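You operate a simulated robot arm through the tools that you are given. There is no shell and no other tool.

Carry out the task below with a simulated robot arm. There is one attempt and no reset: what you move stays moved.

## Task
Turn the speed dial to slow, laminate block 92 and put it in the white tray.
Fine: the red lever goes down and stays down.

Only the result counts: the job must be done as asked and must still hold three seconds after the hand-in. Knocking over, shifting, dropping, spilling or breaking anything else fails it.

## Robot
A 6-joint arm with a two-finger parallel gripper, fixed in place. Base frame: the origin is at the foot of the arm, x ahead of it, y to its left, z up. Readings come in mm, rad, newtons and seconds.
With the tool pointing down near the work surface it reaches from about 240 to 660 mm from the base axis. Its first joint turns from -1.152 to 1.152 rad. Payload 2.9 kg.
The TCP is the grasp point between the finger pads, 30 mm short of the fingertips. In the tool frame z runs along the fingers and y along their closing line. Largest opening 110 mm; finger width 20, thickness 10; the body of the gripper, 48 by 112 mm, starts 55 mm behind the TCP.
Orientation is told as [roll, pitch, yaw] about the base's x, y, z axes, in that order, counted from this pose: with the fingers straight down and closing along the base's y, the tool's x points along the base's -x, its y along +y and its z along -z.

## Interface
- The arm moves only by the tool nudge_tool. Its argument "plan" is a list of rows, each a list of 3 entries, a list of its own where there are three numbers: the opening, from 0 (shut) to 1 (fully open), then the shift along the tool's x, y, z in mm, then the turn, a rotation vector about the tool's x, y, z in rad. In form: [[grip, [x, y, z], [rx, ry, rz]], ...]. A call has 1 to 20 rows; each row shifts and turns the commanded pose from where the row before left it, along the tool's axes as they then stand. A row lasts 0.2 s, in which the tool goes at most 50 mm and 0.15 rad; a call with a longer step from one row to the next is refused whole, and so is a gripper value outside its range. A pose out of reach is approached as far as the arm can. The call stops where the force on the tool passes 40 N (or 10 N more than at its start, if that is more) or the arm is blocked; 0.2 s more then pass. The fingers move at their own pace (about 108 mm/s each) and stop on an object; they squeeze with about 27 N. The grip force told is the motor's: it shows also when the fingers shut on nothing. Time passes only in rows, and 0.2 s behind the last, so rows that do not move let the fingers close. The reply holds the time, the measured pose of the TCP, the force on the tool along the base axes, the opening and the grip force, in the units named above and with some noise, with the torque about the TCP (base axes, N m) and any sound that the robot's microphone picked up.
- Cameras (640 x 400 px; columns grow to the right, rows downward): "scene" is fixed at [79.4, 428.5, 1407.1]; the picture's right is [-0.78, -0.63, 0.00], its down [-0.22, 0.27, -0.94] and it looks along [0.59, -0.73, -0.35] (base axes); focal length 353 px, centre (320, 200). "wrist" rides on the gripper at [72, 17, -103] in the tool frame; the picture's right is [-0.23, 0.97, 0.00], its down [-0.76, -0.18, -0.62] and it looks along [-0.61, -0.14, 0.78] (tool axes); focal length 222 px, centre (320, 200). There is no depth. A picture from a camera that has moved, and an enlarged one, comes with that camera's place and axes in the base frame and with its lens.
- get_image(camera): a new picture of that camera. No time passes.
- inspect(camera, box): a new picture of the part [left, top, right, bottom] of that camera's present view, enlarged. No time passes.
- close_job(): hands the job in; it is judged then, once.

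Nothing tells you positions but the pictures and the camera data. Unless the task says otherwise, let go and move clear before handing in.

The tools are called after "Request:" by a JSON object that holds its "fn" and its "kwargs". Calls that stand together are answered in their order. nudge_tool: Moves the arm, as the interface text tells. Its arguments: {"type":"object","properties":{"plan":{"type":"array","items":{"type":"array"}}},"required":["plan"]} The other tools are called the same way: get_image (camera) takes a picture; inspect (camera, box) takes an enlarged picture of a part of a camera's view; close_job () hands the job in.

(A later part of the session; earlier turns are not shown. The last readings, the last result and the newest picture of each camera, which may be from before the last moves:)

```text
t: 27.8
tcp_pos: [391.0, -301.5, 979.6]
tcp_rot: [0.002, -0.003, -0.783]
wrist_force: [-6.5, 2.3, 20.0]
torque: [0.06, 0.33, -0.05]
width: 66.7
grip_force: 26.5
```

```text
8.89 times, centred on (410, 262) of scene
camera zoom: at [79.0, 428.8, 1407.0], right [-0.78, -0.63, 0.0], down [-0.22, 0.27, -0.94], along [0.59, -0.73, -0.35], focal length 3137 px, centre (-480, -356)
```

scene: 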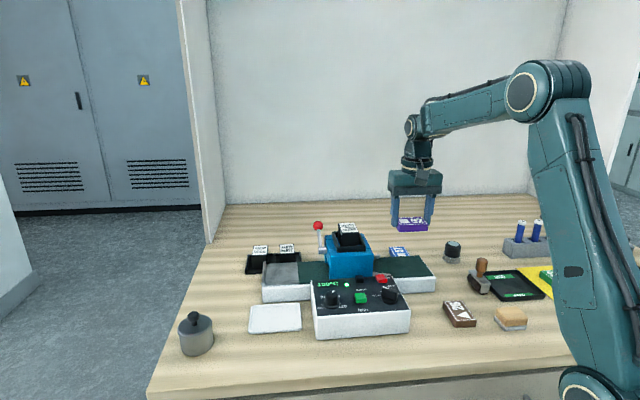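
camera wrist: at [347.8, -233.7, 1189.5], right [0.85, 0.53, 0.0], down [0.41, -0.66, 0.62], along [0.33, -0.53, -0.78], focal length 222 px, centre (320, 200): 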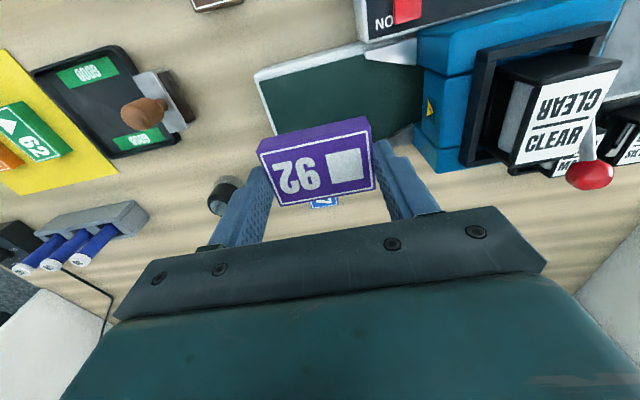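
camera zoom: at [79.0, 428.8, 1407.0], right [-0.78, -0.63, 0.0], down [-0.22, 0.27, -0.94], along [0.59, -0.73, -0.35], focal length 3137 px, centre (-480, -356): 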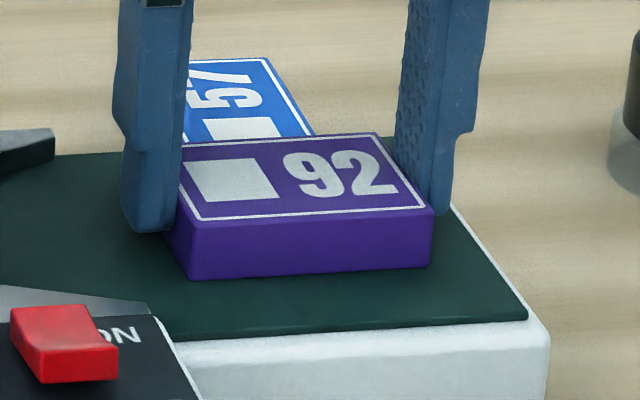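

There's contact with the belt at 20 N. I'll back off slightly, open and rise clear.

Request:
{"fn": "nudge_tool", "kwargs": {"plan": [[0, [0, 0, -1.2], [0, 0, 0]], [0, [0, 0, 0], [0, 0, 0]], [0.7, [0, 0, 0], [0, 0, 0]], [0.8, [0, 0, 0], [0, 0, 0]], [0.8, [0, 0, -20], [0, 0, 0]], [0.8, [0, 0, -45], [0, 0, 0]], [0.8, [0, 0, -45], [0, 0, 0]], [0.8, [0, 0, 0], [0, 0, 0]]]}}

Request:
{"fn": "inspect", "kwargs": {"camera": "scene", "box": [340, 220, 460, 310]}}

Request:
{"fn": "get_image", "kwargs": {"camera": "wrist"}}

```text
t: 29.6
tcp_pos: [389.6, -301.6, 1088.3]
tcp_rot: [-0.001, -0.001, -0.785]
wrist_force: [-0.6, -0.1, 0.2]
torque: [-0.01, -0.03, 0.01]
width: 87.9
grip_force: 0.0
```

```text
4.44 times, centred on (400, 265) of scene
camera zoom: at [79.4, 428.5, 1407.1], right [-0.78, -0.63, 0.0], down [-0.22, 0.27, -0.94], along [0.59, -0.73, -0.35], focal length 1568 px, centre (-36, -89)
```

zoom: 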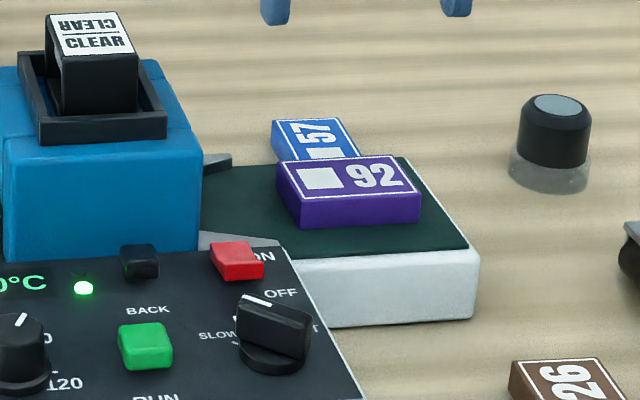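

```text
taken
camera wrist: at [350.9, -238.3, 1191.3], right [0.85, 0.53, 0.0], down [0.41, -0.66, 0.62], along [0.33, -0.53, -0.78], focal length 222 px, centre (320, 200)
```

wrist: 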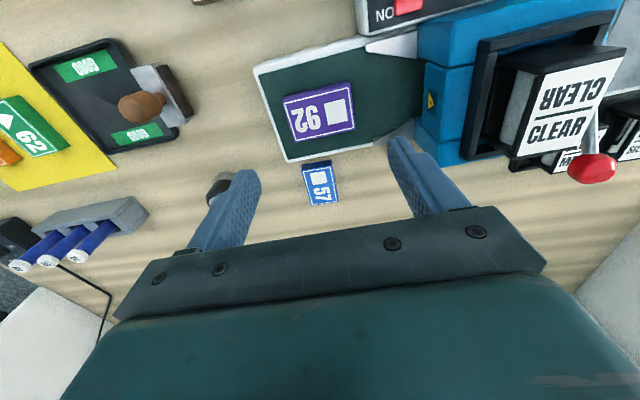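

Block 92 sits on the infeed belt. Before approaching the lever, whose ball is at about (594, -202, 1031), I'll look closely at the clearance around the head and the cassette.

Request:
{"fn": "inspect", "kwargs": {"camera": "wrist", "box": [400, 0, 640, 210]}}

Request:
{"fn": "inspect", "kwargs": {"camera": "scene", "box": [300, 210, 380, 260]}}

```text
1.90 times, centred on (520, 105) of wrist
camera zoom: at [350.9, -238.3, 1191.3], right [0.85, 0.53, 0.0], down [0.41, -0.66, 0.62], along [0.33, -0.53, -0.78], focal length 423 px, centre (-61, 381)
```

zoom: 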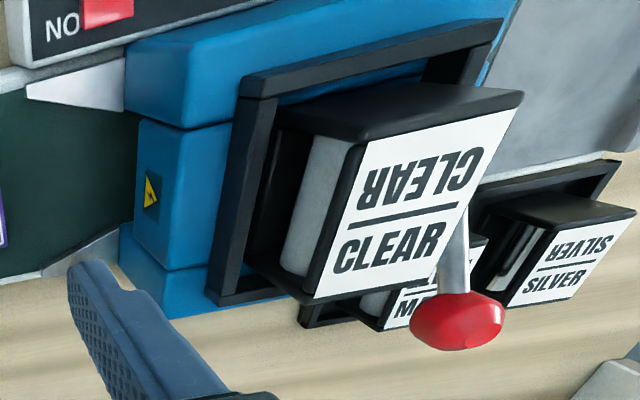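

```text
8.00 times, centred on (340, 235) of scene
camera zoom: at [79.4, 428.5, 1407.1], right [-0.78, -0.63, 0.0], down [-0.22, 0.27, -0.94], along [0.59, -0.73, -0.35], focal length 2823 px, centre (160, -80)
```

zoom: 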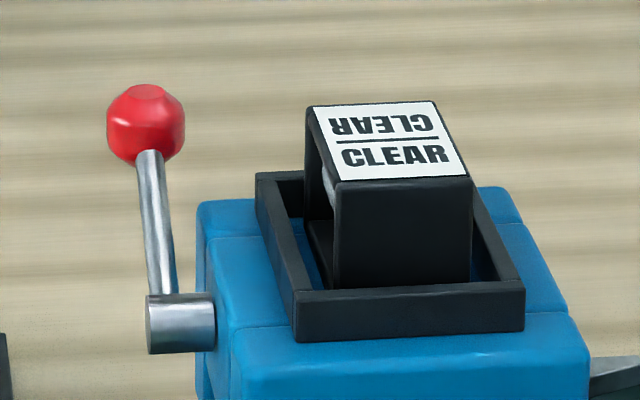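

The cassette occupies about a 195–235, b 463–513, and stays clear of a gripper coming down behind it. I'll close the fingers and move at a safe height to above the lever ball.

Request:
{"fn": "nudge_tool", "kwargs": {"plan": [[0.3, [0, 0, -25], [0, 0, 0]], [0, [-15.64, 42.94, 0], [0, 0, 0]], [0, [-15.64, 42.94, 0], [0, 0, 0]], [0, [-15.64, 42.94, 0], [0, 0, 0]], [0, [-15.64, 42.94, 0], [0, 0, 0]], [0, [-15.64, 42.94, 0], [0, 0, 0]], [0, [0, 0, 0], [0, 0, 0]]]}}

Request:
{"fn": "get_image", "kwargs": {"camera": "wrist"}}

Request:
{"fn": "inspect", "kwargs": {"camera": "scene", "box": [260, 160, 400, 260]}}

```text
t: 31.2
tcp_pos: [594.9, -204.3, 1112.0]
tcp_rot: [0.0, -0.003, -0.784]
wrist_force: [0.3, 0.5, 0.3]
torque: [-0.02, 0.0, 0.0]
width: 0.2
grip_force: 27.4
```

```text
taken
camera wrist: at [557.1, -141.6, 1214.3], right [0.85, 0.53, 0.0], down [0.41, -0.66, 0.62], along [0.33, -0.53, -0.78], focal length 222 px, centre (320, 200)
```

wrist: 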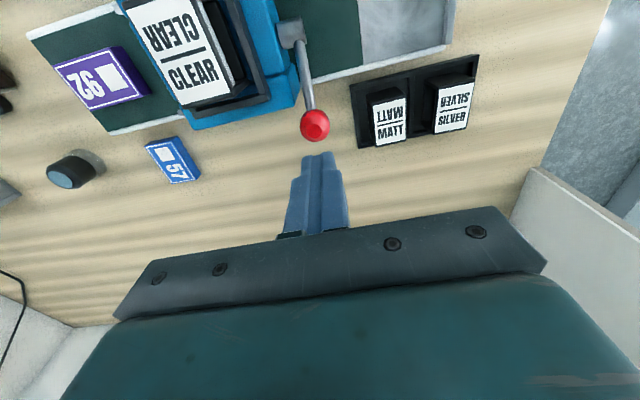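

```text
4.00 times, centred on (330, 210) of scene
camera zoom: at [79.4, 428.6, 1407.1], right [-0.78, -0.63, 0.0], down [-0.22, 0.27, -0.94], along [0.59, -0.73, -0.35], focal length 1412 px, centre (280, 160)
```

zoom: 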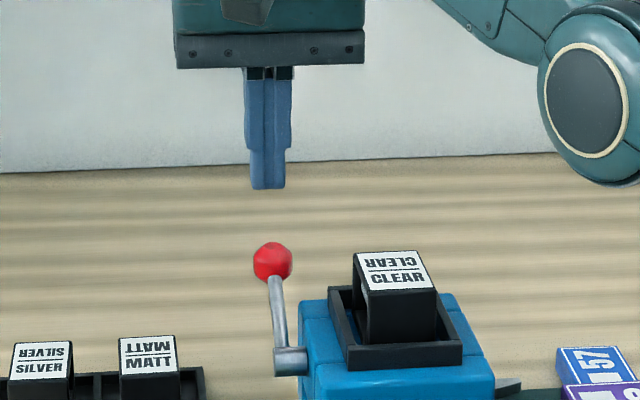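

The fingertips are right above the ball, now estimated at (591, -200.5, 1034). I'll lower onto it and start pressing down in small steps.

Request:
{"fn": "nudge_tool", "kwargs": {"plan": [[0, [1.5, 0, 30], [0, 0, 0]], [0, [0, 0, 5], [0, 0, 0]], [0, [0, 0, 5], [0, 0, 0]], [0, [0, 0, 5], [0, 0, 0]], [0, [0, 0, 5], [0, 0, 0]]]}}

Request:
{"fn": "inspect", "kwargs": {"camera": "scene", "box": [260, 160, 400, 260]}}

Request:
{"fn": "get_image", "kwargs": {"camera": "wrist"}}

```text
t: 32.4
tcp_pos: [595.7, -203.6, 1062.9]
tcp_rot: [0.002, 0.0, -0.784]
wrist_force: [0.6, 0.1, 0.7]
torque: [0.0, -0.01, 0.02]
width: 0.1
grip_force: 27.2
```

```text
4.00 times, centred on (330, 210) of scene
camera zoom: at [79.4, 428.5, 1407.1], right [-0.78, -0.63, 0.0], down [-0.22, 0.27, -0.94], along [0.59, -0.73, -0.35], focal length 1412 px, centre (280, 160)
```

zoom: 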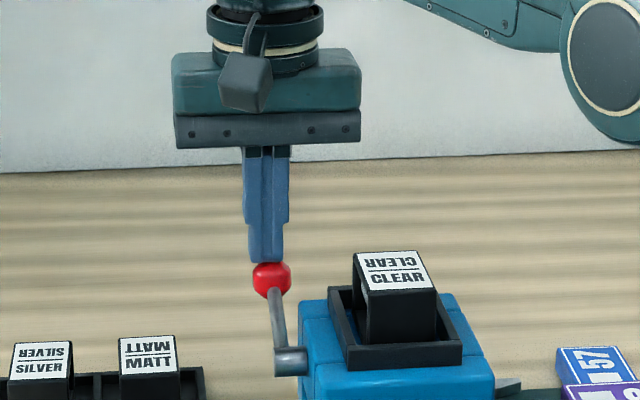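

```text
taken
camera wrist: at [556.8, -139.3, 1165.4], right [0.85, 0.53, 0.0], down [0.41, -0.66, 0.62], along [0.33, -0.53, -0.78], focal length 222 px, centre (320, 200)
```

wrist: 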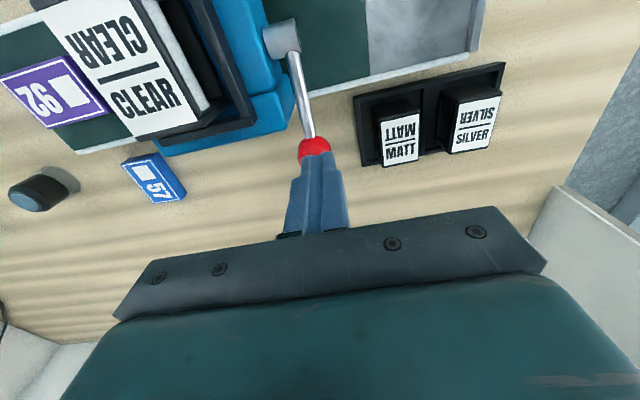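

The lever is following the fingers down with hardly any force. I'll continue pressing.

Request:
{"fn": "nudge_tool", "kwargs": {"plan": [[0, [0, 0, 6], [0, 0, 0]], [0, [0, 0, 6], [0, 0, 0]], [0, [0, 0, 6], [0, 0, 0]], [0, [0, 0, 6], [0, 0, 0]], [0, [0, 0, 6], [0, 0, 0]]]}}

Request:
{"fn": "inspect", "kwargs": {"camera": "scene", "box": [260, 160, 400, 260]}}

Request:
{"fn": "get_image", "kwargs": {"camera": "wrist"}}

```text
t: 33.6
tcp_pos: [596.0, -201.8, 1035.9]
tcp_rot: [0.002, -0.004, -0.784]
wrist_force: [-1.3, -0.4, 7.8]
torque: [-0.03, 0.02, 0.06]
width: 0.0
grip_force: 26.2
```

```text
4.00 times, centred on (330, 210) of scene
camera zoom: at [79.2, 428.6, 1407.1], right [-0.78, -0.63, 0.0], down [-0.22, 0.27, -0.94], along [0.59, -0.73, -0.35], focal length 1412 px, centre (280, 160)
```

zoom: 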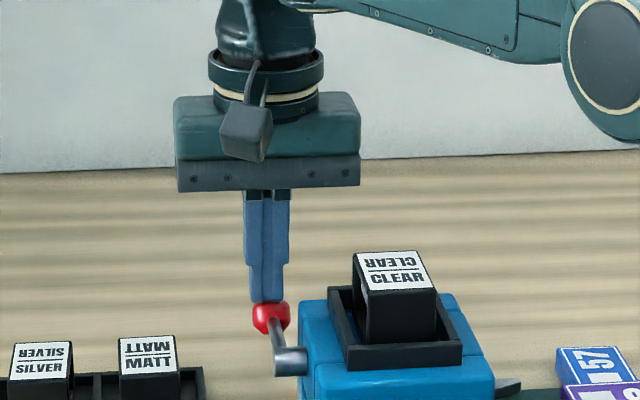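

```text
taken
camera wrist: at [556.3, -139.4, 1137.4], right [0.85, 0.53, 0.0], down [0.41, -0.66, 0.62], along [0.33, -0.53, -0.78], focal length 222 px, centre (320, 200)
```

wrist: 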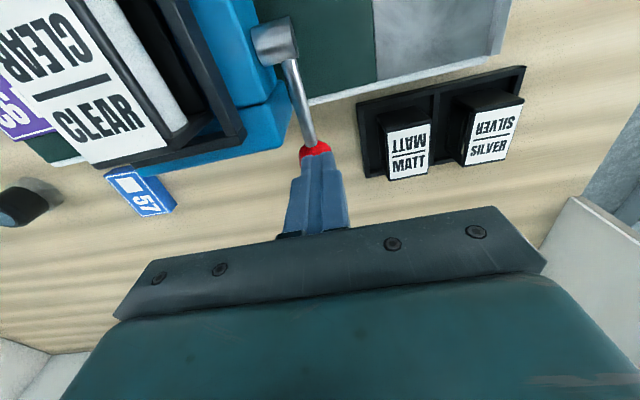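

Request:
{"fn": "nudge_tool", "kwargs": {"plan": [[0, [0, 0, 4], [0, 0, 0]], [0, [0, 0, 4], [0, 0, 0]], [0, [0, 0, 4], [0, 0, 0]], [0, [0, 0, 4], [0, 0, 0]]]}}

Request:
{"fn": "inspect", "kwargs": {"camera": "scene", "box": [260, 160, 400, 260]}}

Request:
{"fn": "get_image", "kwargs": {"camera": "wrist"}}

```text
t: 34.2
tcp_pos: [596.8, -202.6, 1035.5]
tcp_rot: [0.007, -0.012, -0.783]
wrist_force: [-4.6, 1.8, 10.6]
torque: [0.03, 0.15, -0.01]
width: 0.1
grip_force: 26.8
stopped in row 3: the force on the tool passed its limit at 44 N (the readings are from after the stop); the commanded pose is now the measured one
```

```text
4.00 times, centred on (330, 210) of scene
camera zoom: at [79.1, 428.6, 1407.1], right [-0.78, -0.63, 0.0], down [-0.22, 0.27, -0.94], along [0.59, -0.73, -0.35], focal length 1412 px, centre (280, 160)
```

zoom: 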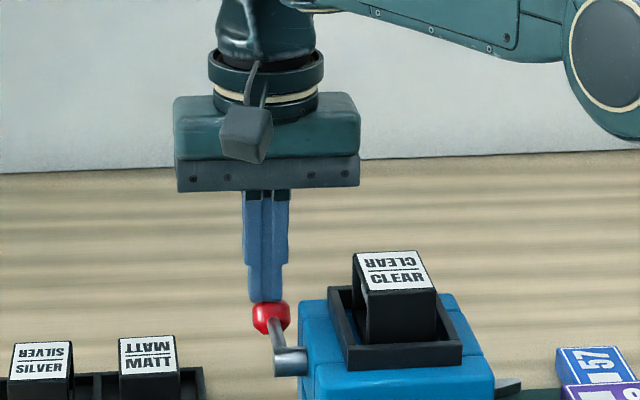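

```text
taken
camera wrist: at [556.4, -139.2, 1136.8], right [0.85, 0.53, 0.01], down [0.41, -0.66, 0.63], along [0.34, -0.53, -0.78], focal length 222 px, centre (320, 200)
```

wrist: 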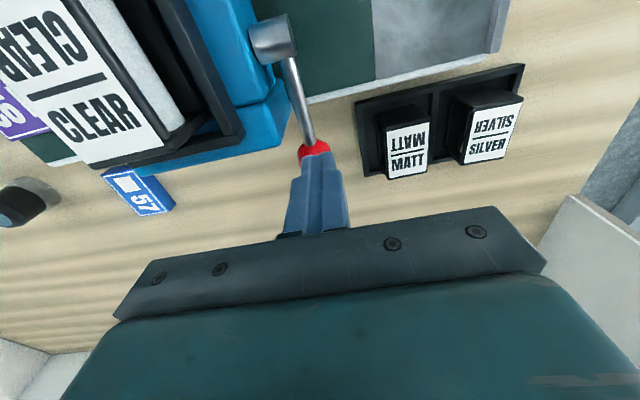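

The lever reached a hard stop at about horizontal, with 44 N on the tool. I'll raise the gripper and see whether it stays down.

Request:
{"fn": "nudge_tool", "kwargs": {"plan": [[0, [0, 0, -20], [0, 0, 0]], [0, [0, 0, -40], [0, 0, 0]], [0, [0, 0, -30], [0, 0, 0]], [0, [0, 0, 0], [0, 0, 0]]]}}

Request:
{"fn": "inspect", "kwargs": {"camera": "scene", "box": [260, 200, 440, 320]}}

Request:
{"fn": "get_image", "kwargs": {"camera": "wrist"}}

```text
t: 35.2
tcp_pos: [595.3, -204.1, 1122.1]
tcp_rot: [0.005, -0.009, -0.784]
wrist_force: [-0.6, 0.3, -0.4]
torque: [0.03, -0.03, -0.01]
width: 0.0
grip_force: 27.4
```

```text
3.33 times, centred on (350, 260) of scene
camera zoom: at [79.4, 428.5, 1407.1], right [-0.78, -0.63, 0.0], down [-0.22, 0.27, -0.94], along [0.59, -0.73, -0.35], focal length 1176 px, centre (220, 0)
```

zoom: 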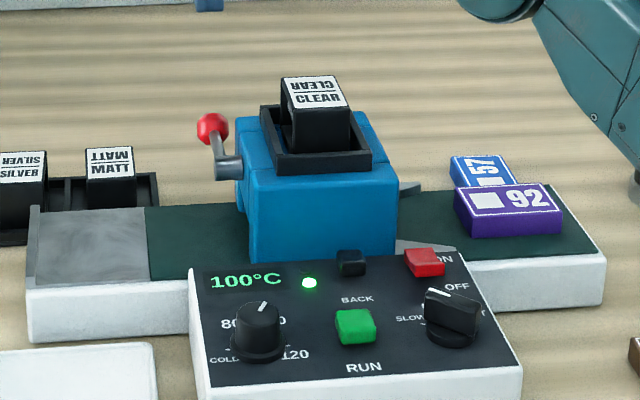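

```text
taken
camera wrist: at [555.4, -139.9, 1224.3], right [0.85, 0.53, 0.01], down [0.41, -0.66, 0.63], along [0.34, -0.53, -0.78], focal length 222 px, centre (320, 200)
```

wrist: 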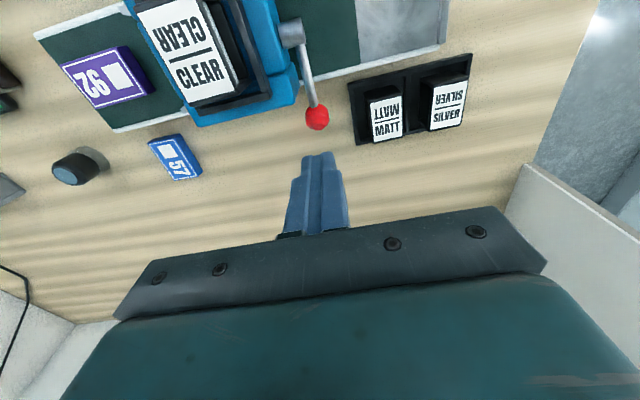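

The lever stays down on its own. Next I'll press RUN, estimated at (392, -93, about 969), so I'll move above it and verify from the wrist camera.

Request:
{"fn": "nudge_tool", "kwargs": {"plan": [[0, [44.5, -13, 0], [0.0099, 0.0028, 0]], [0, [44.5, -13, 0], [0, 0, 0]], [0, [44.5, -13, 0], [0, 0, 0]], [0, [44.5, -13, 0], [0, 0, 0]], [0, [44.5, -13, 0], [0, 0, 0]], [0, [0, 0, 40], [0, 0, 0]], [0, [0, 0, 0], [0, 0, 0]]]}}

Request:
{"fn": "get_image", "kwargs": {"camera": "wrist"}}

Request:
{"fn": "inspect", "kwargs": {"camera": "wrist", "box": [230, 40, 430, 190]}}

Request:
{"fn": "inspect", "kwargs": {"camera": "scene", "box": [290, 220, 430, 320]}}

```text
t: 36.8
tcp_pos: [473.3, -110.5, 1180.8]
tcp_rot: [-0.006, -0.001, -0.784]
wrist_force: [0.8, -0.8, 0.1]
torque: [0.0, 0.02, 0.01]
width: 0.2
grip_force: 26.3
out of reach, approached as far as the arm can: row 2, 3, 4, 5, 6
```

```text
taken
camera wrist: at [434.9, -45.2, 1283.1], right [0.85, 0.53, -0.01], down [0.42, -0.66, 0.63], along [0.33, -0.53, -0.78], focal length 222 px, centre (320, 200)
```

wrist: 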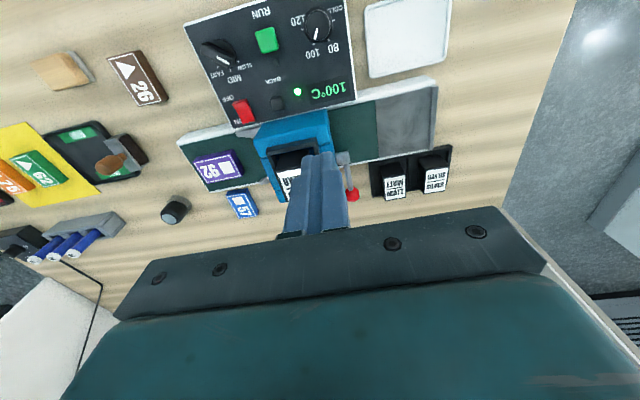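

```text
2.67 times, centred on (330, 115) of wrist
camera zoom: at [434.9, -45.2, 1283.1], right [0.85, 0.53, -0.01], down [0.42, -0.66, 0.63], along [0.33, -0.53, -0.78], focal length 592 px, centre (293, 427)
```

zoom: 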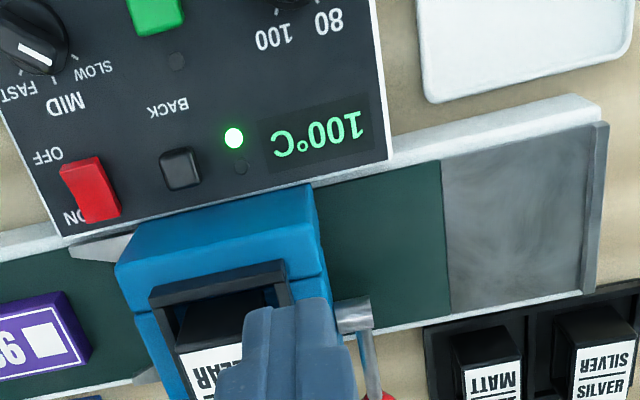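

```text
4.00 times, centred on (360, 270) of scene
camera zoom: at [79.4, 428.5, 1407.1], right [-0.78, -0.63, 0.0], down [-0.22, 0.27, -0.94], along [0.59, -0.73, -0.35], focal length 1412 px, centre (160, -80)
```

zoom: 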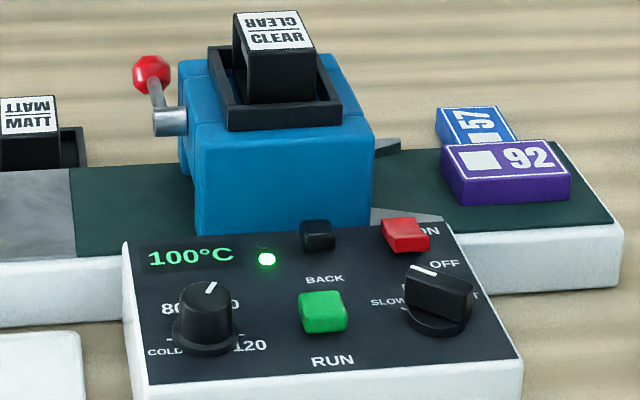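

The arm stopped short: it reports the pose as out of reach and sits higher, at (473, -110, 1181). I'll look at the whole scene and hold still to see where it stands.

Request:
{"fn": "get_image", "kwargs": {"camera": "scene"}}

Request:
{"fn": "nudge_tool", "kwargs": {"plan": [[0, [0, 0, 0], [0, 0, 0]]]}}

```text
taken
```

scene: 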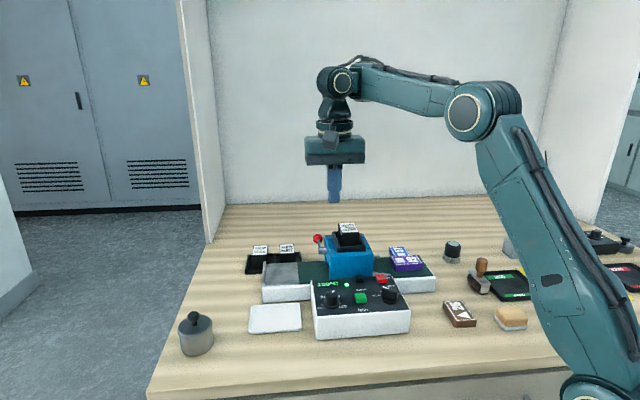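

```text
t: 37.2
tcp_pos: [474.0, -109.8, 1180.6]
tcp_rot: [-0.007, 0.0, -0.783]
wrist_force: [-0.3, -0.6, 0.8]
torque: [0.04, -0.01, 0.01]
width: 0.0
grip_force: 26.7
```

Request:
{"fn": "nudge_tool", "kwargs": {"plan": [[0, [10, 0, 10], [0, 0, 0]], [0, [0, 0, 0], [0, 0, 0]]]}}

```text
t: 37.8
tcp_pos: [479.8, -96.1, 1181.3]
tcp_rot: [0.009, 0.025, -0.782]
wrist_force: [-0.1, 0.2, 0.0]
torque: [0.04, 0.03, -0.01]
width: 0.0
grip_force: 26.7
out of reach, approached as far as the arm can: row 1
```

The arm seems caught near a joint limit with this yaw. I'll rotate the tool back toward yaw 0 and re-level it while it is high and clear, then see how it responds.

Request:
{"fn": "nudge_tool", "kwargs": {"plan": [[0, [0, 0, 0], [0, 0, -0.13]], [0, [0, 0, 0], [0, 0, -0.13]], [0, [0, 0, 0], [0, 0, -0.13]], [0, [0, 0, 0], [0, 0, 0]]]}}

```text
t: 38.8
tcp_pos: [474.8, -106.1, 1180.9]
tcp_rot: [-0.006, -0.002, -0.393]
wrist_force: [-0.1, -0.5, 0.0]
torque: [0.02, 0.0, 0.01]
width: 0.0
grip_force: 27.0
out of reach, approached as far as the arm can: row 1
```

Request:
{"fn": "nudge_tool", "kwargs": {"plan": [[0, [0, 0, 0], [0, 0, -0.13]], [0, [0, 0, 0], [0, 0, -0.13]], [0, [0, 0, 0], [0, 0, -0.13]], [0, [10, 0, 0], [0, 0, 0]], [0, [10, 0, 0], [0, 0, 0]], [0, [0, 0, 0], [0, 0, 0]]]}}

```text
t: 40.2
tcp_pos: [457.7, -107.7, 1191.5]
tcp_rot: [-0.005, 0.002, -0.004]
wrist_force: [-0.1, -0.9, -0.1]
torque: [0.01, 0.02, 0.02]
width: 0.2
grip_force: 26.9
out of reach, approached as far as the arm can: row 4, 5
```

Request:
{"fn": "get_image", "kwargs": {"camera": "scene"}}

```text
taken
```

scene: 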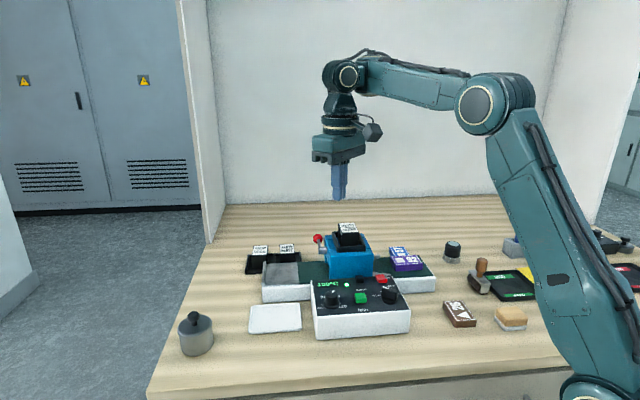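

I'll probe with small single-axis steps to learn which directions the arm still follows from here.

Request:
{"fn": "nudge_tool", "kwargs": {"plan": [[0, [0, 0, 10], [0, 0, 0]], [0, [0, 0, 0], [0, 0, 0]]]}}

Request:
{"fn": "nudge_tool", "kwargs": {"plan": [[0, [0, -10, 0], [0, 0, 0]], [0, [0, 0, 0], [0, 0, 0]]]}}

```text
t: 40.8
tcp_pos: [464.9, -108.7, 1187.9]
tcp_rot: [-0.006, 0.003, -0.003]
wrist_force: [0.7, 0.1, 0.0]
torque: [0.04, -0.05, 0.0]
width: 0.3
grip_force: 27.0
out of reach, approached as far as the arm can: row 1
```

```text
t: 41.4
tcp_pos: [464.9, -118.7, 1188.8]
tcp_rot: [-0.006, 0.0, -0.003]
wrist_force: [-0.7, 0.4, -0.6]
torque: [0.02, 0.0, -0.04]
width: 0.0
grip_force: 27.2
```

Request:
{"fn": "nudge_tool", "kwargs": {"plan": [[0, [0, 0, 0], [0, 0.06, 0]], [0, [0, 0, 0], [0, 0, 0]]]}}

Request:
{"fn": "nudge_tool", "kwargs": {"plan": [[0, [0, 0, 0], [0, -0.06, 0]], [0, [0, 0, 0], [0, 0, 0]]]}}

Request:
{"fn": "nudge_tool", "kwargs": {"plan": [[0, [0, 0, 0], [0, -0.06, 0]], [0, [0, 0, 0], [0, 0, 0]]]}}

```text
t: 42.0
tcp_pos: [466.7, -118.0, 1188.6]
tcp_rot: [-0.008, 0.027, -0.005]
wrist_force: [-0.4, -0.2, 0.1]
torque: [-0.02, 0.0, -0.03]
width: 0.1
grip_force: 26.9
```

```text
t: 42.6
tcp_pos: [463.8, -119.8, 1189.4]
tcp_rot: [-0.008, -0.001, -0.006]
wrist_force: [0.2, 0.0, 0.3]
torque: [0.03, 0.0, 0.01]
width: 0.0
grip_force: 27.5
```

```text
t: 43.2
tcp_pos: [472.7, -121.9, 1200.1]
tcp_rot: [-0.005, -0.058, -0.003]
wrist_force: [0.8, -0.3, 0.3]
torque: [0.0, 0.04, -0.01]
width: 0.0
grip_force: 26.8
out of reach, approached as far as the arm can: row 1
```

Request:
{"fn": "inspect", "kwargs": {"camera": "scene", "box": [290, 30, 560, 210]}}

```text
2.22 times, centred on (425, 120) of scene
camera zoom: at [79.4, 428.5, 1407.1], right [-0.78, -0.63, 0.0], down [-0.22, 0.27, -0.94], along [0.59, -0.73, -0.35], focal length 784 px, centre (87, 378)
```

zoom: 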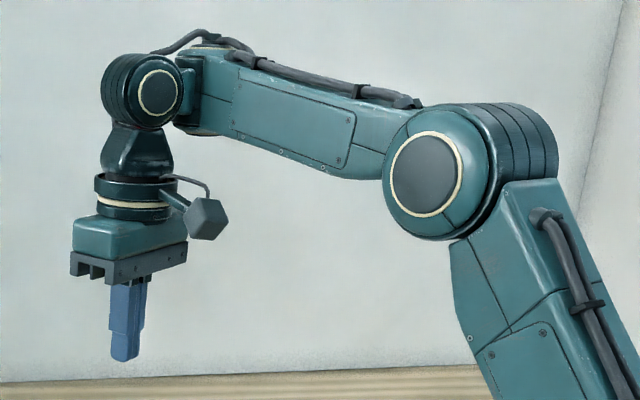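

The blocked motions (inward, down, tilting the fingers outward) all need the wrist to fold further, so the wrist seems to be in a different posture than before. I'll re-level and test whether a different yaw frees it, staying high and clear.

Request:
{"fn": "nudge_tool", "kwargs": {"plan": [[0, [0, 0, 0], [0, 0.058, 0]], [0, [0, 0, 0], [0, 0, -0.14]], [0, [0, 0, 0], [0, 0, -0.14]], [0, [0, 0, 0], [0, 0, -0.14]], [0, [0, 0, 0], [0, 0, -0.14]], [0, [0, 0, 0], [0, 0, 0]]]}}

Request:
{"fn": "nudge_tool", "kwargs": {"plan": [[0, [0, 0, 10], [0, 0, 0]], [0, [0, 0, 10], [0, 0, 0]], [0, [0, 0, 0], [0, 0, 0]]]}}

```text
t: 44.6
tcp_pos: [471.1, -121.0, 1199.8]
tcp_rot: [-0.008, 0.001, 0.558]
wrist_force: [0.8, 0.4, -0.5]
torque: [-0.01, 0.0, -0.01]
width: 0.0
grip_force: 26.9
```

```text
t: 45.4
tcp_pos: [471.7, -121.9, 1181.1]
tcp_rot: [-0.008, 0.002, 0.556]
wrist_force: [-1.4, -0.5, 0.1]
torque: [0.05, -0.02, -0.05]
width: 0.2
grip_force: 26.2
```

Request:
{"fn": "nudge_tool", "kwargs": {"plan": [[0, [0, 0, 10], [0, 0, 0]], [0, [0, 0, 10], [0, 0, 0]], [0, [0, 0, 0], [0, 0, 0]]]}}

Request:
{"fn": "inspect", "kwargs": {"camera": "scene", "box": [290, 30, 560, 210]}}

```text
t: 46.2
tcp_pos: [481.8, -124.6, 1172.8]
tcp_rot: [-0.007, 0.003, 0.557]
wrist_force: [-0.1, 0.4, 0.7]
torque: [0.0, 0.0, -0.01]
width: 0.0
grip_force: 27.7
out of reach, approached as far as the arm can: row 1, 2
```

```text
2.22 times, centred on (425, 120) of scene
camera zoom: at [79.4, 428.5, 1407.1], right [-0.78, -0.63, 0.0], down [-0.22, 0.27, -0.94], along [0.59, -0.73, -0.35], focal length 784 px, centre (87, 378)
```

zoom: 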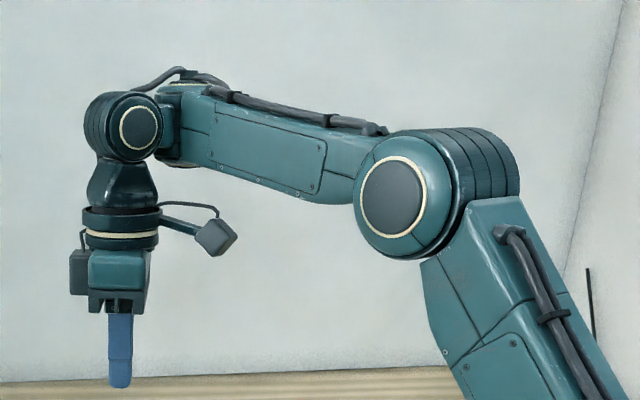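

The limit is the same at any yaw. I'll retreat up and inward toward the starting pose, where the wrist angle is large, and approach again from there as I did the first time.

Request:
{"fn": "nudge_tool", "kwargs": {"plan": [[0, [0, 0, 0], [0, 0, 0.14]], [0, [0, 0, -30], [0, 0, 0.14]], [0, [0, 0, -30], [0, 0, 0.14]], [0, [0, 0, -30], [0, 0, 0.137]], [0, [20, 0, -20], [0, 0, 0]], [0, [30, 0, -20], [0, 0, 0]], [0, [30, 0, -15], [0, 0, 0]], [0, [30, 0, -10], [0, 0, 0]], [0, [30, 0, 0], [0, 0, 0]], [0, [0, 0, 0], [0, 0, 0]]]}}

Request:
{"fn": "get_image", "kwargs": {"camera": "scene"}}

```text
t: 48.4
tcp_pos: [341.3, -122.6, 1326.4]
tcp_rot: [-0.008, -0.003, 0.001]
wrist_force: [-0.8, -0.2, 0.2]
torque: [0.02, 0.02, -0.03]
width: 0.2
grip_force: 27.5
```

```text
taken
```

scene: 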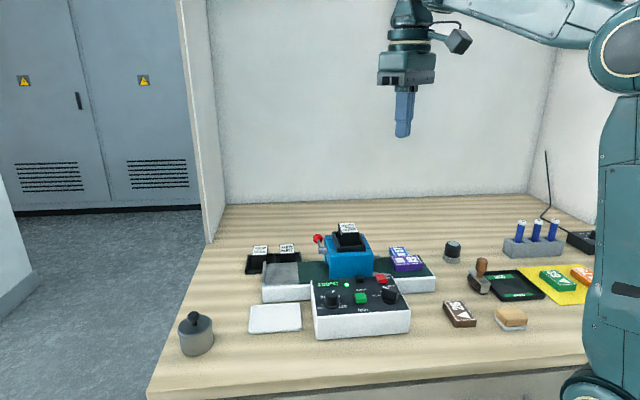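

Request:
{"fn": "nudge_tool", "kwargs": {"plan": [[0, [0, 0, 40], [0, 0, 0]], [0, [0, 0, 40], [0, 0, 0]], [0, [0, 0, 40], [0, 0, 0]], [0, [0, 0, 40], [0, 0, 0]], [0, [0, 0, 0], [0, 0, 0]]]}}

Request:
{"fn": "get_image", "kwargs": {"camera": "scene"}}

```text
t: 49.6
tcp_pos: [367.2, -116.5, 1231.4]
tcp_rot: [0.027, 0.006, -0.001]
wrist_force: [0.4, 0.4, -0.4]
torque: [0.0, 0.03, -0.02]
width: 0.1
grip_force: 27.2
out of reach, approached as far as the arm can: row 2, 3, 4
```

```text
taken
```

scene: 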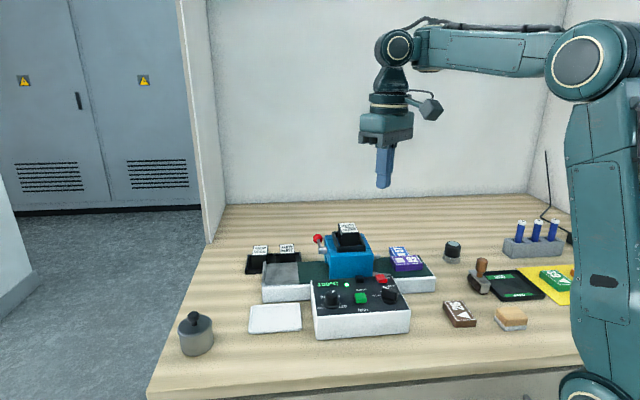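

Request:
{"fn": "inspect", "kwargs": {"camera": "scene", "box": [340, 20, 480, 200]}}

Request:
{"fn": "inspect", "kwargs": {"camera": "scene", "box": [500, 0, 640, 400]}}

```text
2.22 times, centred on (410, 110) of scene
camera zoom: at [79.4, 428.5, 1407.1], right [-0.78, -0.63, 0.0], down [-0.22, 0.27, -0.94], along [0.59, -0.73, -0.35], focal length 784 px, centre (120, 400)
```

zoom: 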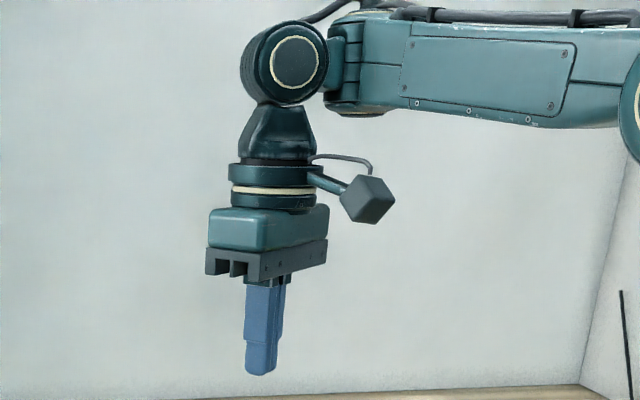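

```text
1.00 times, centred on (570, 200) of scene (not enlarged: the box is as wide or as high as the picture)
camera zoom: at [79.4, 428.5, 1407.1], right [-0.78, -0.63, 0.0], down [-0.22, 0.27, -0.94], along [0.59, -0.73, -0.35], focal length 353 px, centre (70, 200)
```

zoom: 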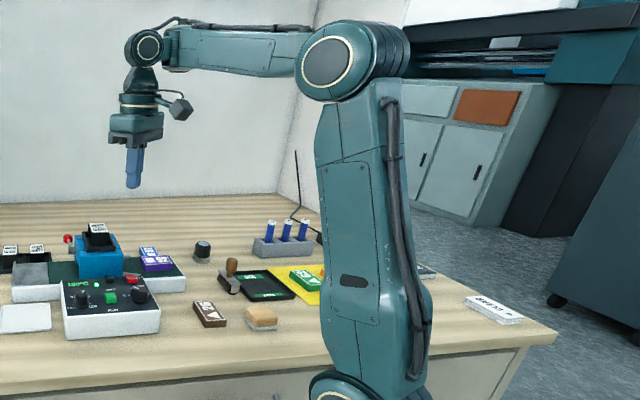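

The wrist geometry looks normal, so I'm unsure what limits it. One difference from the earlier moves is the closed gripper, so I'll open it, re-level the small roll and try to descend again.

Request:
{"fn": "nudge_tool", "kwargs": {"plan": [[0.5, [0, 0, 0], [0.027, 0, 0]], [0.5, [0, 0, 0], [0, 0, 0]], [0.5, [0, 0, 0], [0, 0, 0]]]}}

Request:
{"fn": "nudge_tool", "kwargs": {"plan": [[0.5, [0, 0, 10], [0, 0, 0]], [0.5, [0, 0, 10], [0, 0, 0]], [0.5, [0, 0, 0], [0, 0, 0]]]}}

```text
t: 50.4
tcp_pos: [368.5, -129.8, 1239.4]
tcp_rot: [-0.031, 0.004, -0.003]
wrist_force: [0.4, -0.5, 0.8]
torque: [0.0, -0.02, -0.01]
width: 55.2
grip_force: 0.0
out of reach, approached as far as the arm can: row 1
```

```text
t: 51.2
tcp_pos: [375.1, -131.8, 1235.7]
tcp_rot: [-0.03, 0.002, -0.001]
wrist_force: [0.0, 0.3, -0.5]
torque: [0.02, -0.02, 0.0]
width: 54.9
grip_force: 0.1
out of reach, approached as far as the arm can: row 1, 2
```

Request:
{"fn": "nudge_tool", "kwargs": {"plan": [[0.5, [0, 0, -20], [0, 0, 0]], [0.5, [0, 0, -20], [-0.03, 0, 0]], [0.5, [0, -40, 0], [0, 0, 0]], [0.5, [0, -40, 0], [0, 0, 0]], [0.5, [0, -40, 0], [0, 0, 0]], [0.5, [0, 0, 0], [0, 0, 0]]]}}

Request:
{"fn": "nudge_tool", "kwargs": {"plan": [[0.5, [0, 0, 20], [0, 0, 0]], [0.5, [0, 0, 20], [0, 0, 0]], [0.5, [0, 0, 20], [0, 0, 0]], [0.5, [0, 0, 20], [0, 0, 0]], [0.5, [0, 0, 0], [0, 0, 0]]]}}

```text
t: 52.6
tcp_pos: [373.6, -254.3, 1270.5]
tcp_rot: [-0.004, -0.002, -0.003]
wrist_force: [0.5, 0.5, 0.6]
torque: [-0.02, 0.02, 0.0]
width: 54.8
grip_force: 0.0
out of reach, approached as far as the arm can: row 2
```

```text
t: 53.8
tcp_pos: [376.0, -252.0, 1188.9]
tcp_rot: [-0.005, -0.003, -0.002]
wrist_force: [0.6, 0.8, 0.0]
torque: [0.03, 0.01, 0.03]
width: 54.8
grip_force: 0.1
```

At y = -252 the descent works again. I'll keep going down there to see whether the restriction is gone.

Request:
{"fn": "nudge_tool", "kwargs": {"plan": [[0.5, [0, 0, 20], [0, 0, 0]], [0.5, [0, 0, 20], [0, 0, 0]], [0.5, [0, 0, 20], [0, 0, 0]], [0.5, [0, 0, 0], [0, 0, 0]]]}}

```text
t: 54.8
tcp_pos: [375.0, -254.3, 1128.9]
tcp_rot: [-0.007, -0.004, 0.002]
wrist_force: [0.2, -0.5, -0.5]
torque: [0.0, 0.0, 0.0]
width: 54.8
grip_force: 0.1
```

The restriction is gone here. Now I'll move back toward RUN at this height, in moderate steps, watching for flags.

Request:
{"fn": "nudge_tool", "kwargs": {"plan": [[0.3, [0, 30, 0], [0, 0, 0]], [0.3, [0, 30, 0], [0, 0, 0]], [0.3, [0, 30, 0], [0, 0, 0]], [0.3, [0, 0, 0], [0, 0, 0]]]}}

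```text
t: 55.8
tcp_pos: [375.8, -163.4, 1129.3]
tcp_rot: [-0.003, -0.002, -0.002]
wrist_force: [0.0, 0.3, 0.0]
torque: [-0.01, -0.03, 0.0]
width: 33.0
grip_force: 0.2
```

Request:
{"fn": "nudge_tool", "kwargs": {"plan": [[0.1, [-8, 30, 0], [0, 0, 0]], [0.1, [-8, 30, 0], [0, 0, 0]], [0, [0, 10, 20], [0, 0, 0]], [0, [0, 0, 20], [0, 0, 0]], [0, [0, 0, 0], [0, 0, 0]]]}}

Request:
{"fn": "get_image", "kwargs": {"camera": "wrist"}}

Request:
{"fn": "inspect", "kwargs": {"camera": "wrist", "box": [230, 40, 430, 190]}}

Request:
{"fn": "get_image", "kwargs": {"camera": "scene"}}

```text
t: 57.0
tcp_pos: [392.3, -94.9, 1090.1]
tcp_rot: [-0.001, -0.003, 0.0]
wrist_force: [0.5, -0.3, 0.5]
torque: [0.04, -0.01, -0.02]
width: 0.2
grip_force: 27.5
```

```text
taken
camera wrist: at [321.2, -76.8, 1192.4], right [0.23, 0.97, 0.0], down [0.76, -0.18, 0.63], along [0.61, -0.15, -0.78], focal length 222 px, centre (320, 200)
```

wrist: 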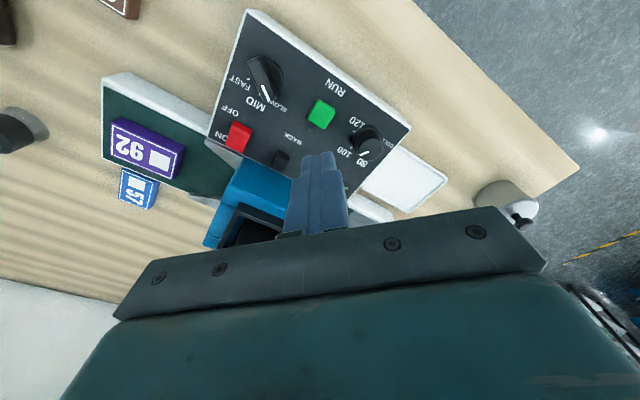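

```text
2.67 times, centred on (330, 115) of wrist
camera zoom: at [321.2, -76.8, 1192.4], right [0.23, 0.97, 0.0], down [0.76, -0.18, 0.63], along [0.61, -0.15, -0.78], focal length 592 px, centre (293, 427)
```

zoom: 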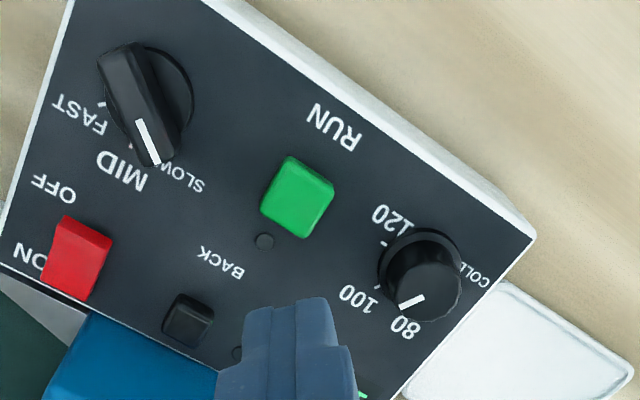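

```text
taken
```

scene: 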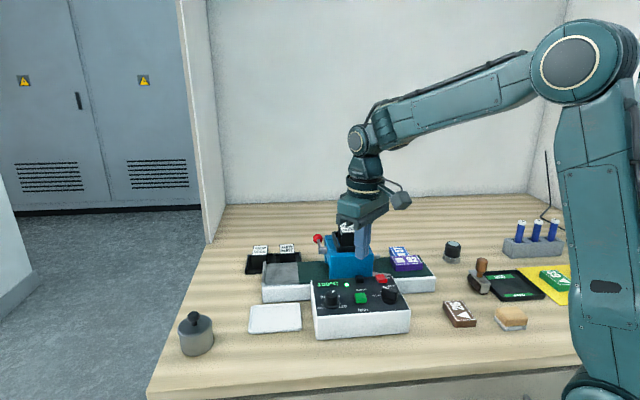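

I'm above RUN with normal reach again. The RUN button top is at about (390, -92, 968). I'll centre over it and lower the closed fingertips to press it gently.

Request:
{"fn": "nudge_tool", "kwargs": {"plan": [[0, [2.3, 2.9, 0], [0, 0, 0]], [0, [0, 0, 40], [0, 0, 0]], [0, [0, 0, 38], [0, 0, 0]], [0, [0, 0, 0], [0, 0, 0]]]}}

Request:
{"fn": "inspect", "kwargs": {"camera": "scene", "box": [320, 250, 420, 320]}}

Request:
{"fn": "inspect", "kwargs": {"camera": "wrist", "box": [230, 40, 430, 190]}}

```text
t: 58.0
tcp_pos: [389.4, -90.2, 1010.9]
tcp_rot: [-0.004, -0.002, -0.001]
wrist_force: [-0.2, 0.2, -0.6]
torque: [-0.01, 0.05, 0.0]
width: 0.0
grip_force: 27.5
```

```text
5.71 times, centred on (370, 285) of scene
camera zoom: at [79.4, 428.5, 1407.1], right [-0.78, -0.63, 0.0], down [-0.22, 0.27, -0.94], along [0.59, -0.73, -0.35], focal length 2016 px, centre (34, -286)
```

zoom: 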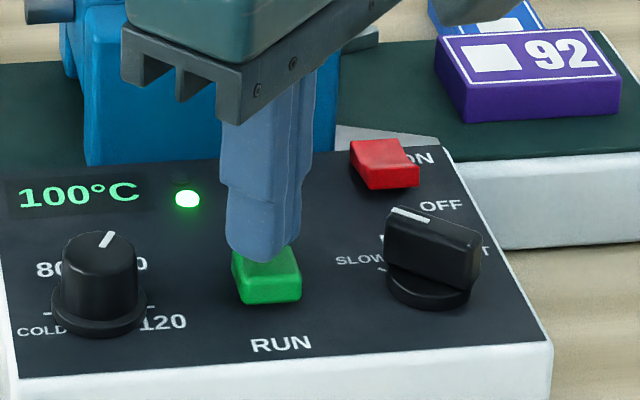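

```text
2.67 times, centred on (330, 115) of wrist
camera zoom: at [318.3, -71.8, 1113.7], right [0.23, 0.97, 0.0], down [0.76, -0.18, 0.63], along [0.61, -0.15, -0.78], focal length 592 px, centre (293, 427)
```

zoom: 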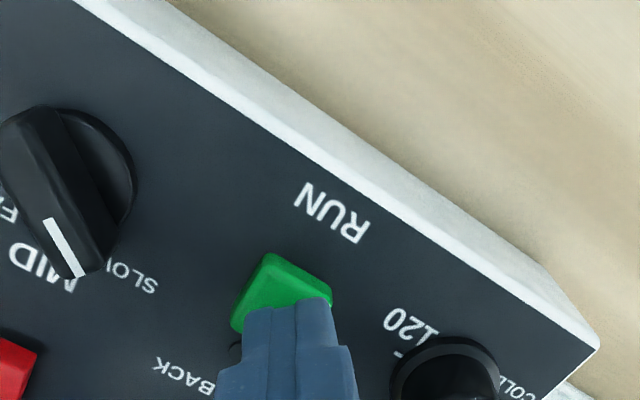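

Request:
{"fn": "nudge_tool", "kwargs": {"plan": [[0, [0, 0, 3], [0, 0, 0]], [0, [0, 0, 3], [0, 0, 0]], [0, [0, 0, 2], [0, 0, 0]], [0, [0, 0, 0], [0, 0, 0]]]}}

Request:
{"fn": "inspect", "kwargs": {"camera": "scene", "box": [320, 250, 420, 320]}}

```text
t: 59.0
tcp_pos: [390.8, -90.7, 1003.1]
tcp_rot: [-0.006, -0.005, -0.001]
wrist_force: [0.1, 0.5, 0.5]
torque: [-0.01, -0.01, -0.02]
width: 0.0
grip_force: 26.7
```

```text
5.71 times, centred on (370, 285) of scene
camera zoom: at [79.4, 428.5, 1407.1], right [-0.78, -0.63, 0.0], down [-0.22, 0.27, -0.94], along [0.59, -0.73, -0.35], focal length 2016 px, centre (34, -286)
```

zoom: 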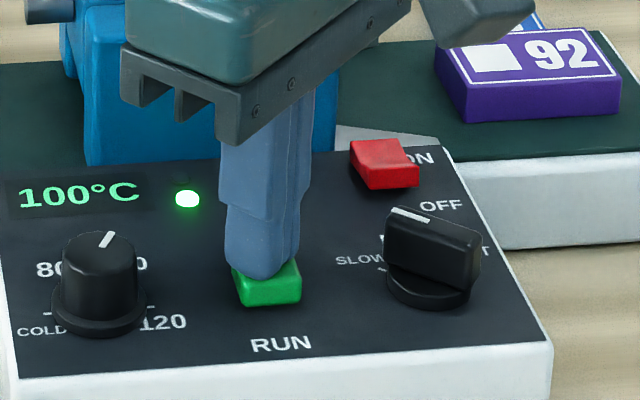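

Request:
{"fn": "nudge_tool", "kwargs": {"plan": [[0, [0, 0, 1.5], [0, 0, 0]], [0, [0, 0, 1.5], [0, 0, 0]], [0, [0, 0, 0], [0, 0, 0]]]}}

Request:
{"fn": "inspect", "kwargs": {"camera": "scene", "box": [320, 230, 440, 320]}}

```text
t: 59.8
tcp_pos: [390.8, -90.5, 1000.4]
tcp_rot: [-0.004, -0.002, -0.002]
wrist_force: [1.1, -0.1, 2.1]
torque: [0.01, -0.01, 0.01]
width: 0.1
grip_force: 27.0
heard: click
```

```text
4.44 times, centred on (380, 275) of scene
camera zoom: at [79.4, 428.5, 1407.1], right [-0.78, -0.63, 0.0], down [-0.22, 0.27, -0.94], along [0.59, -0.73, -0.35], focal length 1568 px, centre (53, -133)
```

zoom: 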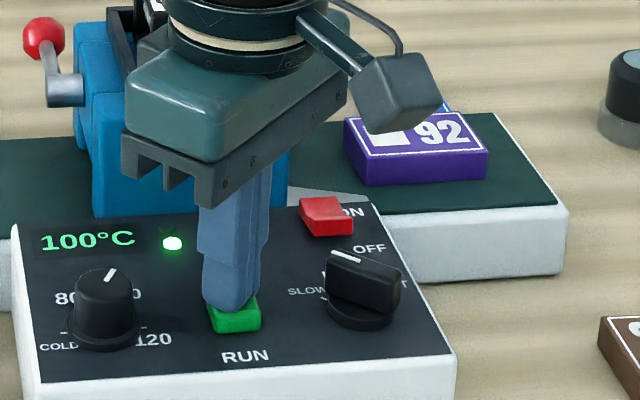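

A click was heard and the block has begun to move. I'll lift off the button and watch whether the belt keeps running.

Request:
{"fn": "nudge_tool", "kwargs": {"plan": [[0, [0, 0, -10], [0, 0, 0]], [0, [0, 0, -30], [0, 0, 0]], [0, [0, 0, 0], [0, 0, 0]]]}}

Request:
{"fn": "inspect", "kwargs": {"camera": "scene", "box": [240, 210, 440, 330]}}

```text
t: 60.6
tcp_pos: [392.5, -90.0, 1040.6]
tcp_rot: [-0.005, -0.002, -0.003]
wrist_force: [0.6, 0.1, 0.0]
torque: [0.0, -0.02, -0.02]
width: 0.0
grip_force: 26.4
```

```text
3.20 times, centred on (340, 270) of scene
camera zoom: at [79.4, 428.5, 1407.1], right [-0.78, -0.63, 0.0], down [-0.22, 0.27, -0.94], along [0.59, -0.73, -0.35], focal length 1129 px, centre (256, -24)
```

zoom: 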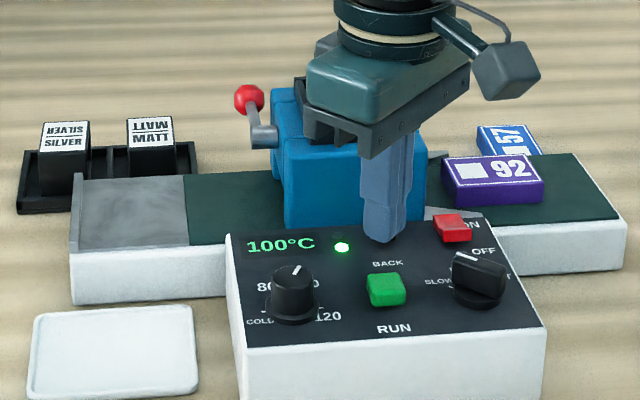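

The belt keeps running on its own and the block is moving toward the head. I'll rise a bit and wait while watching.

Request:
{"fn": "nudge_tool", "kwargs": {"plan": [[0, [0, 0, -25], [0, 0, 0]], [0, [0, 0, -25], [0, 0, 0]], [0, [0, 0, 0], [0, 0, 0]], [0, [0, 0, 0], [0, 0, 0]], [0, [0, 0, 0], [0, 0, 0]], [0, [0, 0, 0], [0, 0, 0]], [0, [0, 0, 0], [0, 0, 0]], [0, [0, 0, 0], [0, 0, 0]], [0, [0, 0, 0], [0, 0, 0]], [0, [0, 0, 0], [0, 0, 0]], [0, [0, 0, 0], [0, 0, 0]], [0, [0, 0, 0], [0, 0, 0]], [0, [0, 0, 0], [0, 0, 0]], [0, [0, 0, 0], [0, 0, 0]]]}}

Request:
{"fn": "inspect", "kwargs": {"camera": "scene", "box": [240, 210, 440, 330]}}

Request:
{"fn": "get_image", "kwargs": {"camera": "wrist"}}

```text
t: 63.6
tcp_pos: [390.7, -89.3, 1088.9]
tcp_rot: [-0.003, -0.004, 0.0]
wrist_force: [-0.3, -0.4, 0.3]
torque: [-0.02, 0.01, 0.03]
width: 0.2
grip_force: 27.5
```

```text
3.20 times, centred on (340, 270) of scene
camera zoom: at [79.4, 428.5, 1407.1], right [-0.78, -0.63, 0.0], down [-0.22, 0.27, -0.94], along [0.59, -0.73, -0.35], focal length 1129 px, centre (256, -24)
```

zoom: 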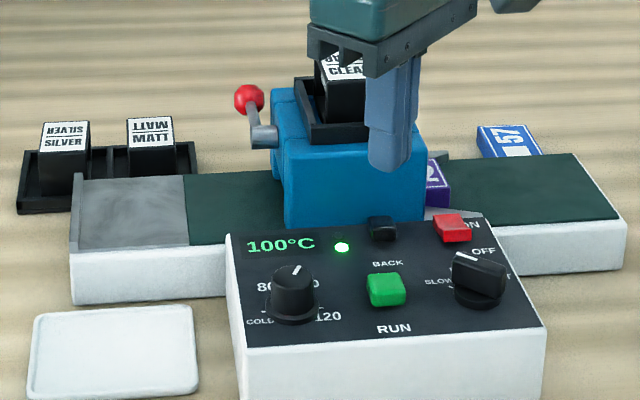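

```text
taken
camera wrist: at [318.4, -72.1, 1191.9], right [0.23, 0.97, 0.0], down [0.76, -0.18, 0.63], along [0.61, -0.15, -0.78], focal length 222 px, centre (320, 200)
```

wrist: 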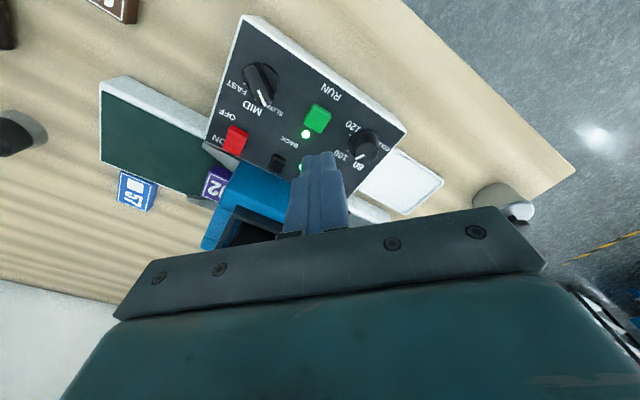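

The block is entering the head and the RUN lamp is lit. While it runs, I'll yaw to +45° and move at a modest height over the white tray, around (532, -9), to be ready at the outfeed.

Request:
{"fn": "nudge_tool", "kwargs": {"plan": [[0.6, [0, 0, 0], [0, 0, -0.131]], [0.6, [0, 0, 0], [0, 0, -0.131]], [0.6, [0, 0, 0], [0, 0, -0.131]], [0.6, [0, 0, 0], [0, 0, -0.131]], [0.6, [0, 0, 0], [0, 0, -0.131]], [0.6, [0, 0, 0], [0, 0, -0.13]], [0.6, [-20, -5.5, 0], [0, 0, 0]], [0.6, [-20, -5.5, 0], [0, 0, 0]], [0.6, [-30, -8, 10], [0, 0, 0]], [0.6, [-30, -8, 10], [0, 0, 0]], [0.6, [-30, -8, 10], [0, 0, 0]], [0.6, [-27, -8, 10], [0, 0, 0]], [0.6, [0, 0, 0], [0, 0, 0]]]}}

Request:
{"fn": "get_image", "kwargs": {"camera": "wrist"}}

Request:
{"fn": "get_image", "kwargs": {"camera": "scene"}}

```text
t: 66.4
tcp_pos: [532.8, -9.9, 1048.7]
tcp_rot: [-0.005, 0.0, 0.783]
wrist_force: [-0.8, -0.5, 1.1]
torque: [0.0, 0.0, -0.01]
width: 66.3
grip_force: 0.0
```

```text
taken
camera wrist: at [469.7, -46.9, 1151.8], right [-0.53, 0.85, -0.01], down [0.66, 0.41, 0.62], along [0.53, 0.33, -0.78], focal length 222 px, centre (320, 200)
```

wrist: 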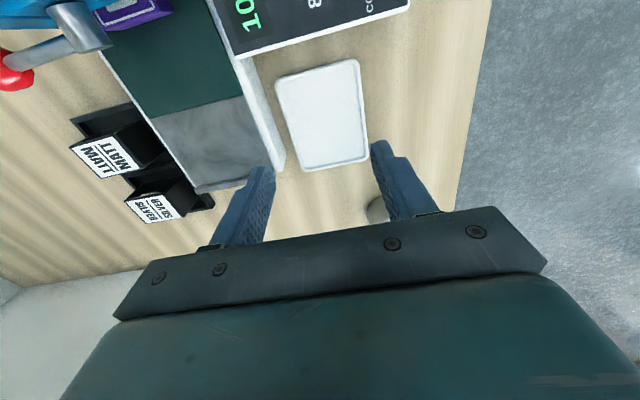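

```text
taken
```

scene: 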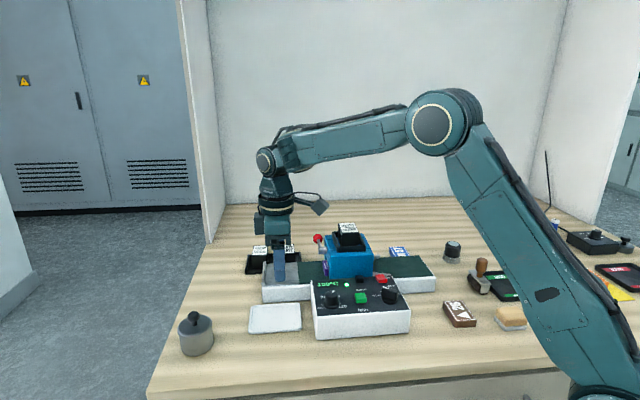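

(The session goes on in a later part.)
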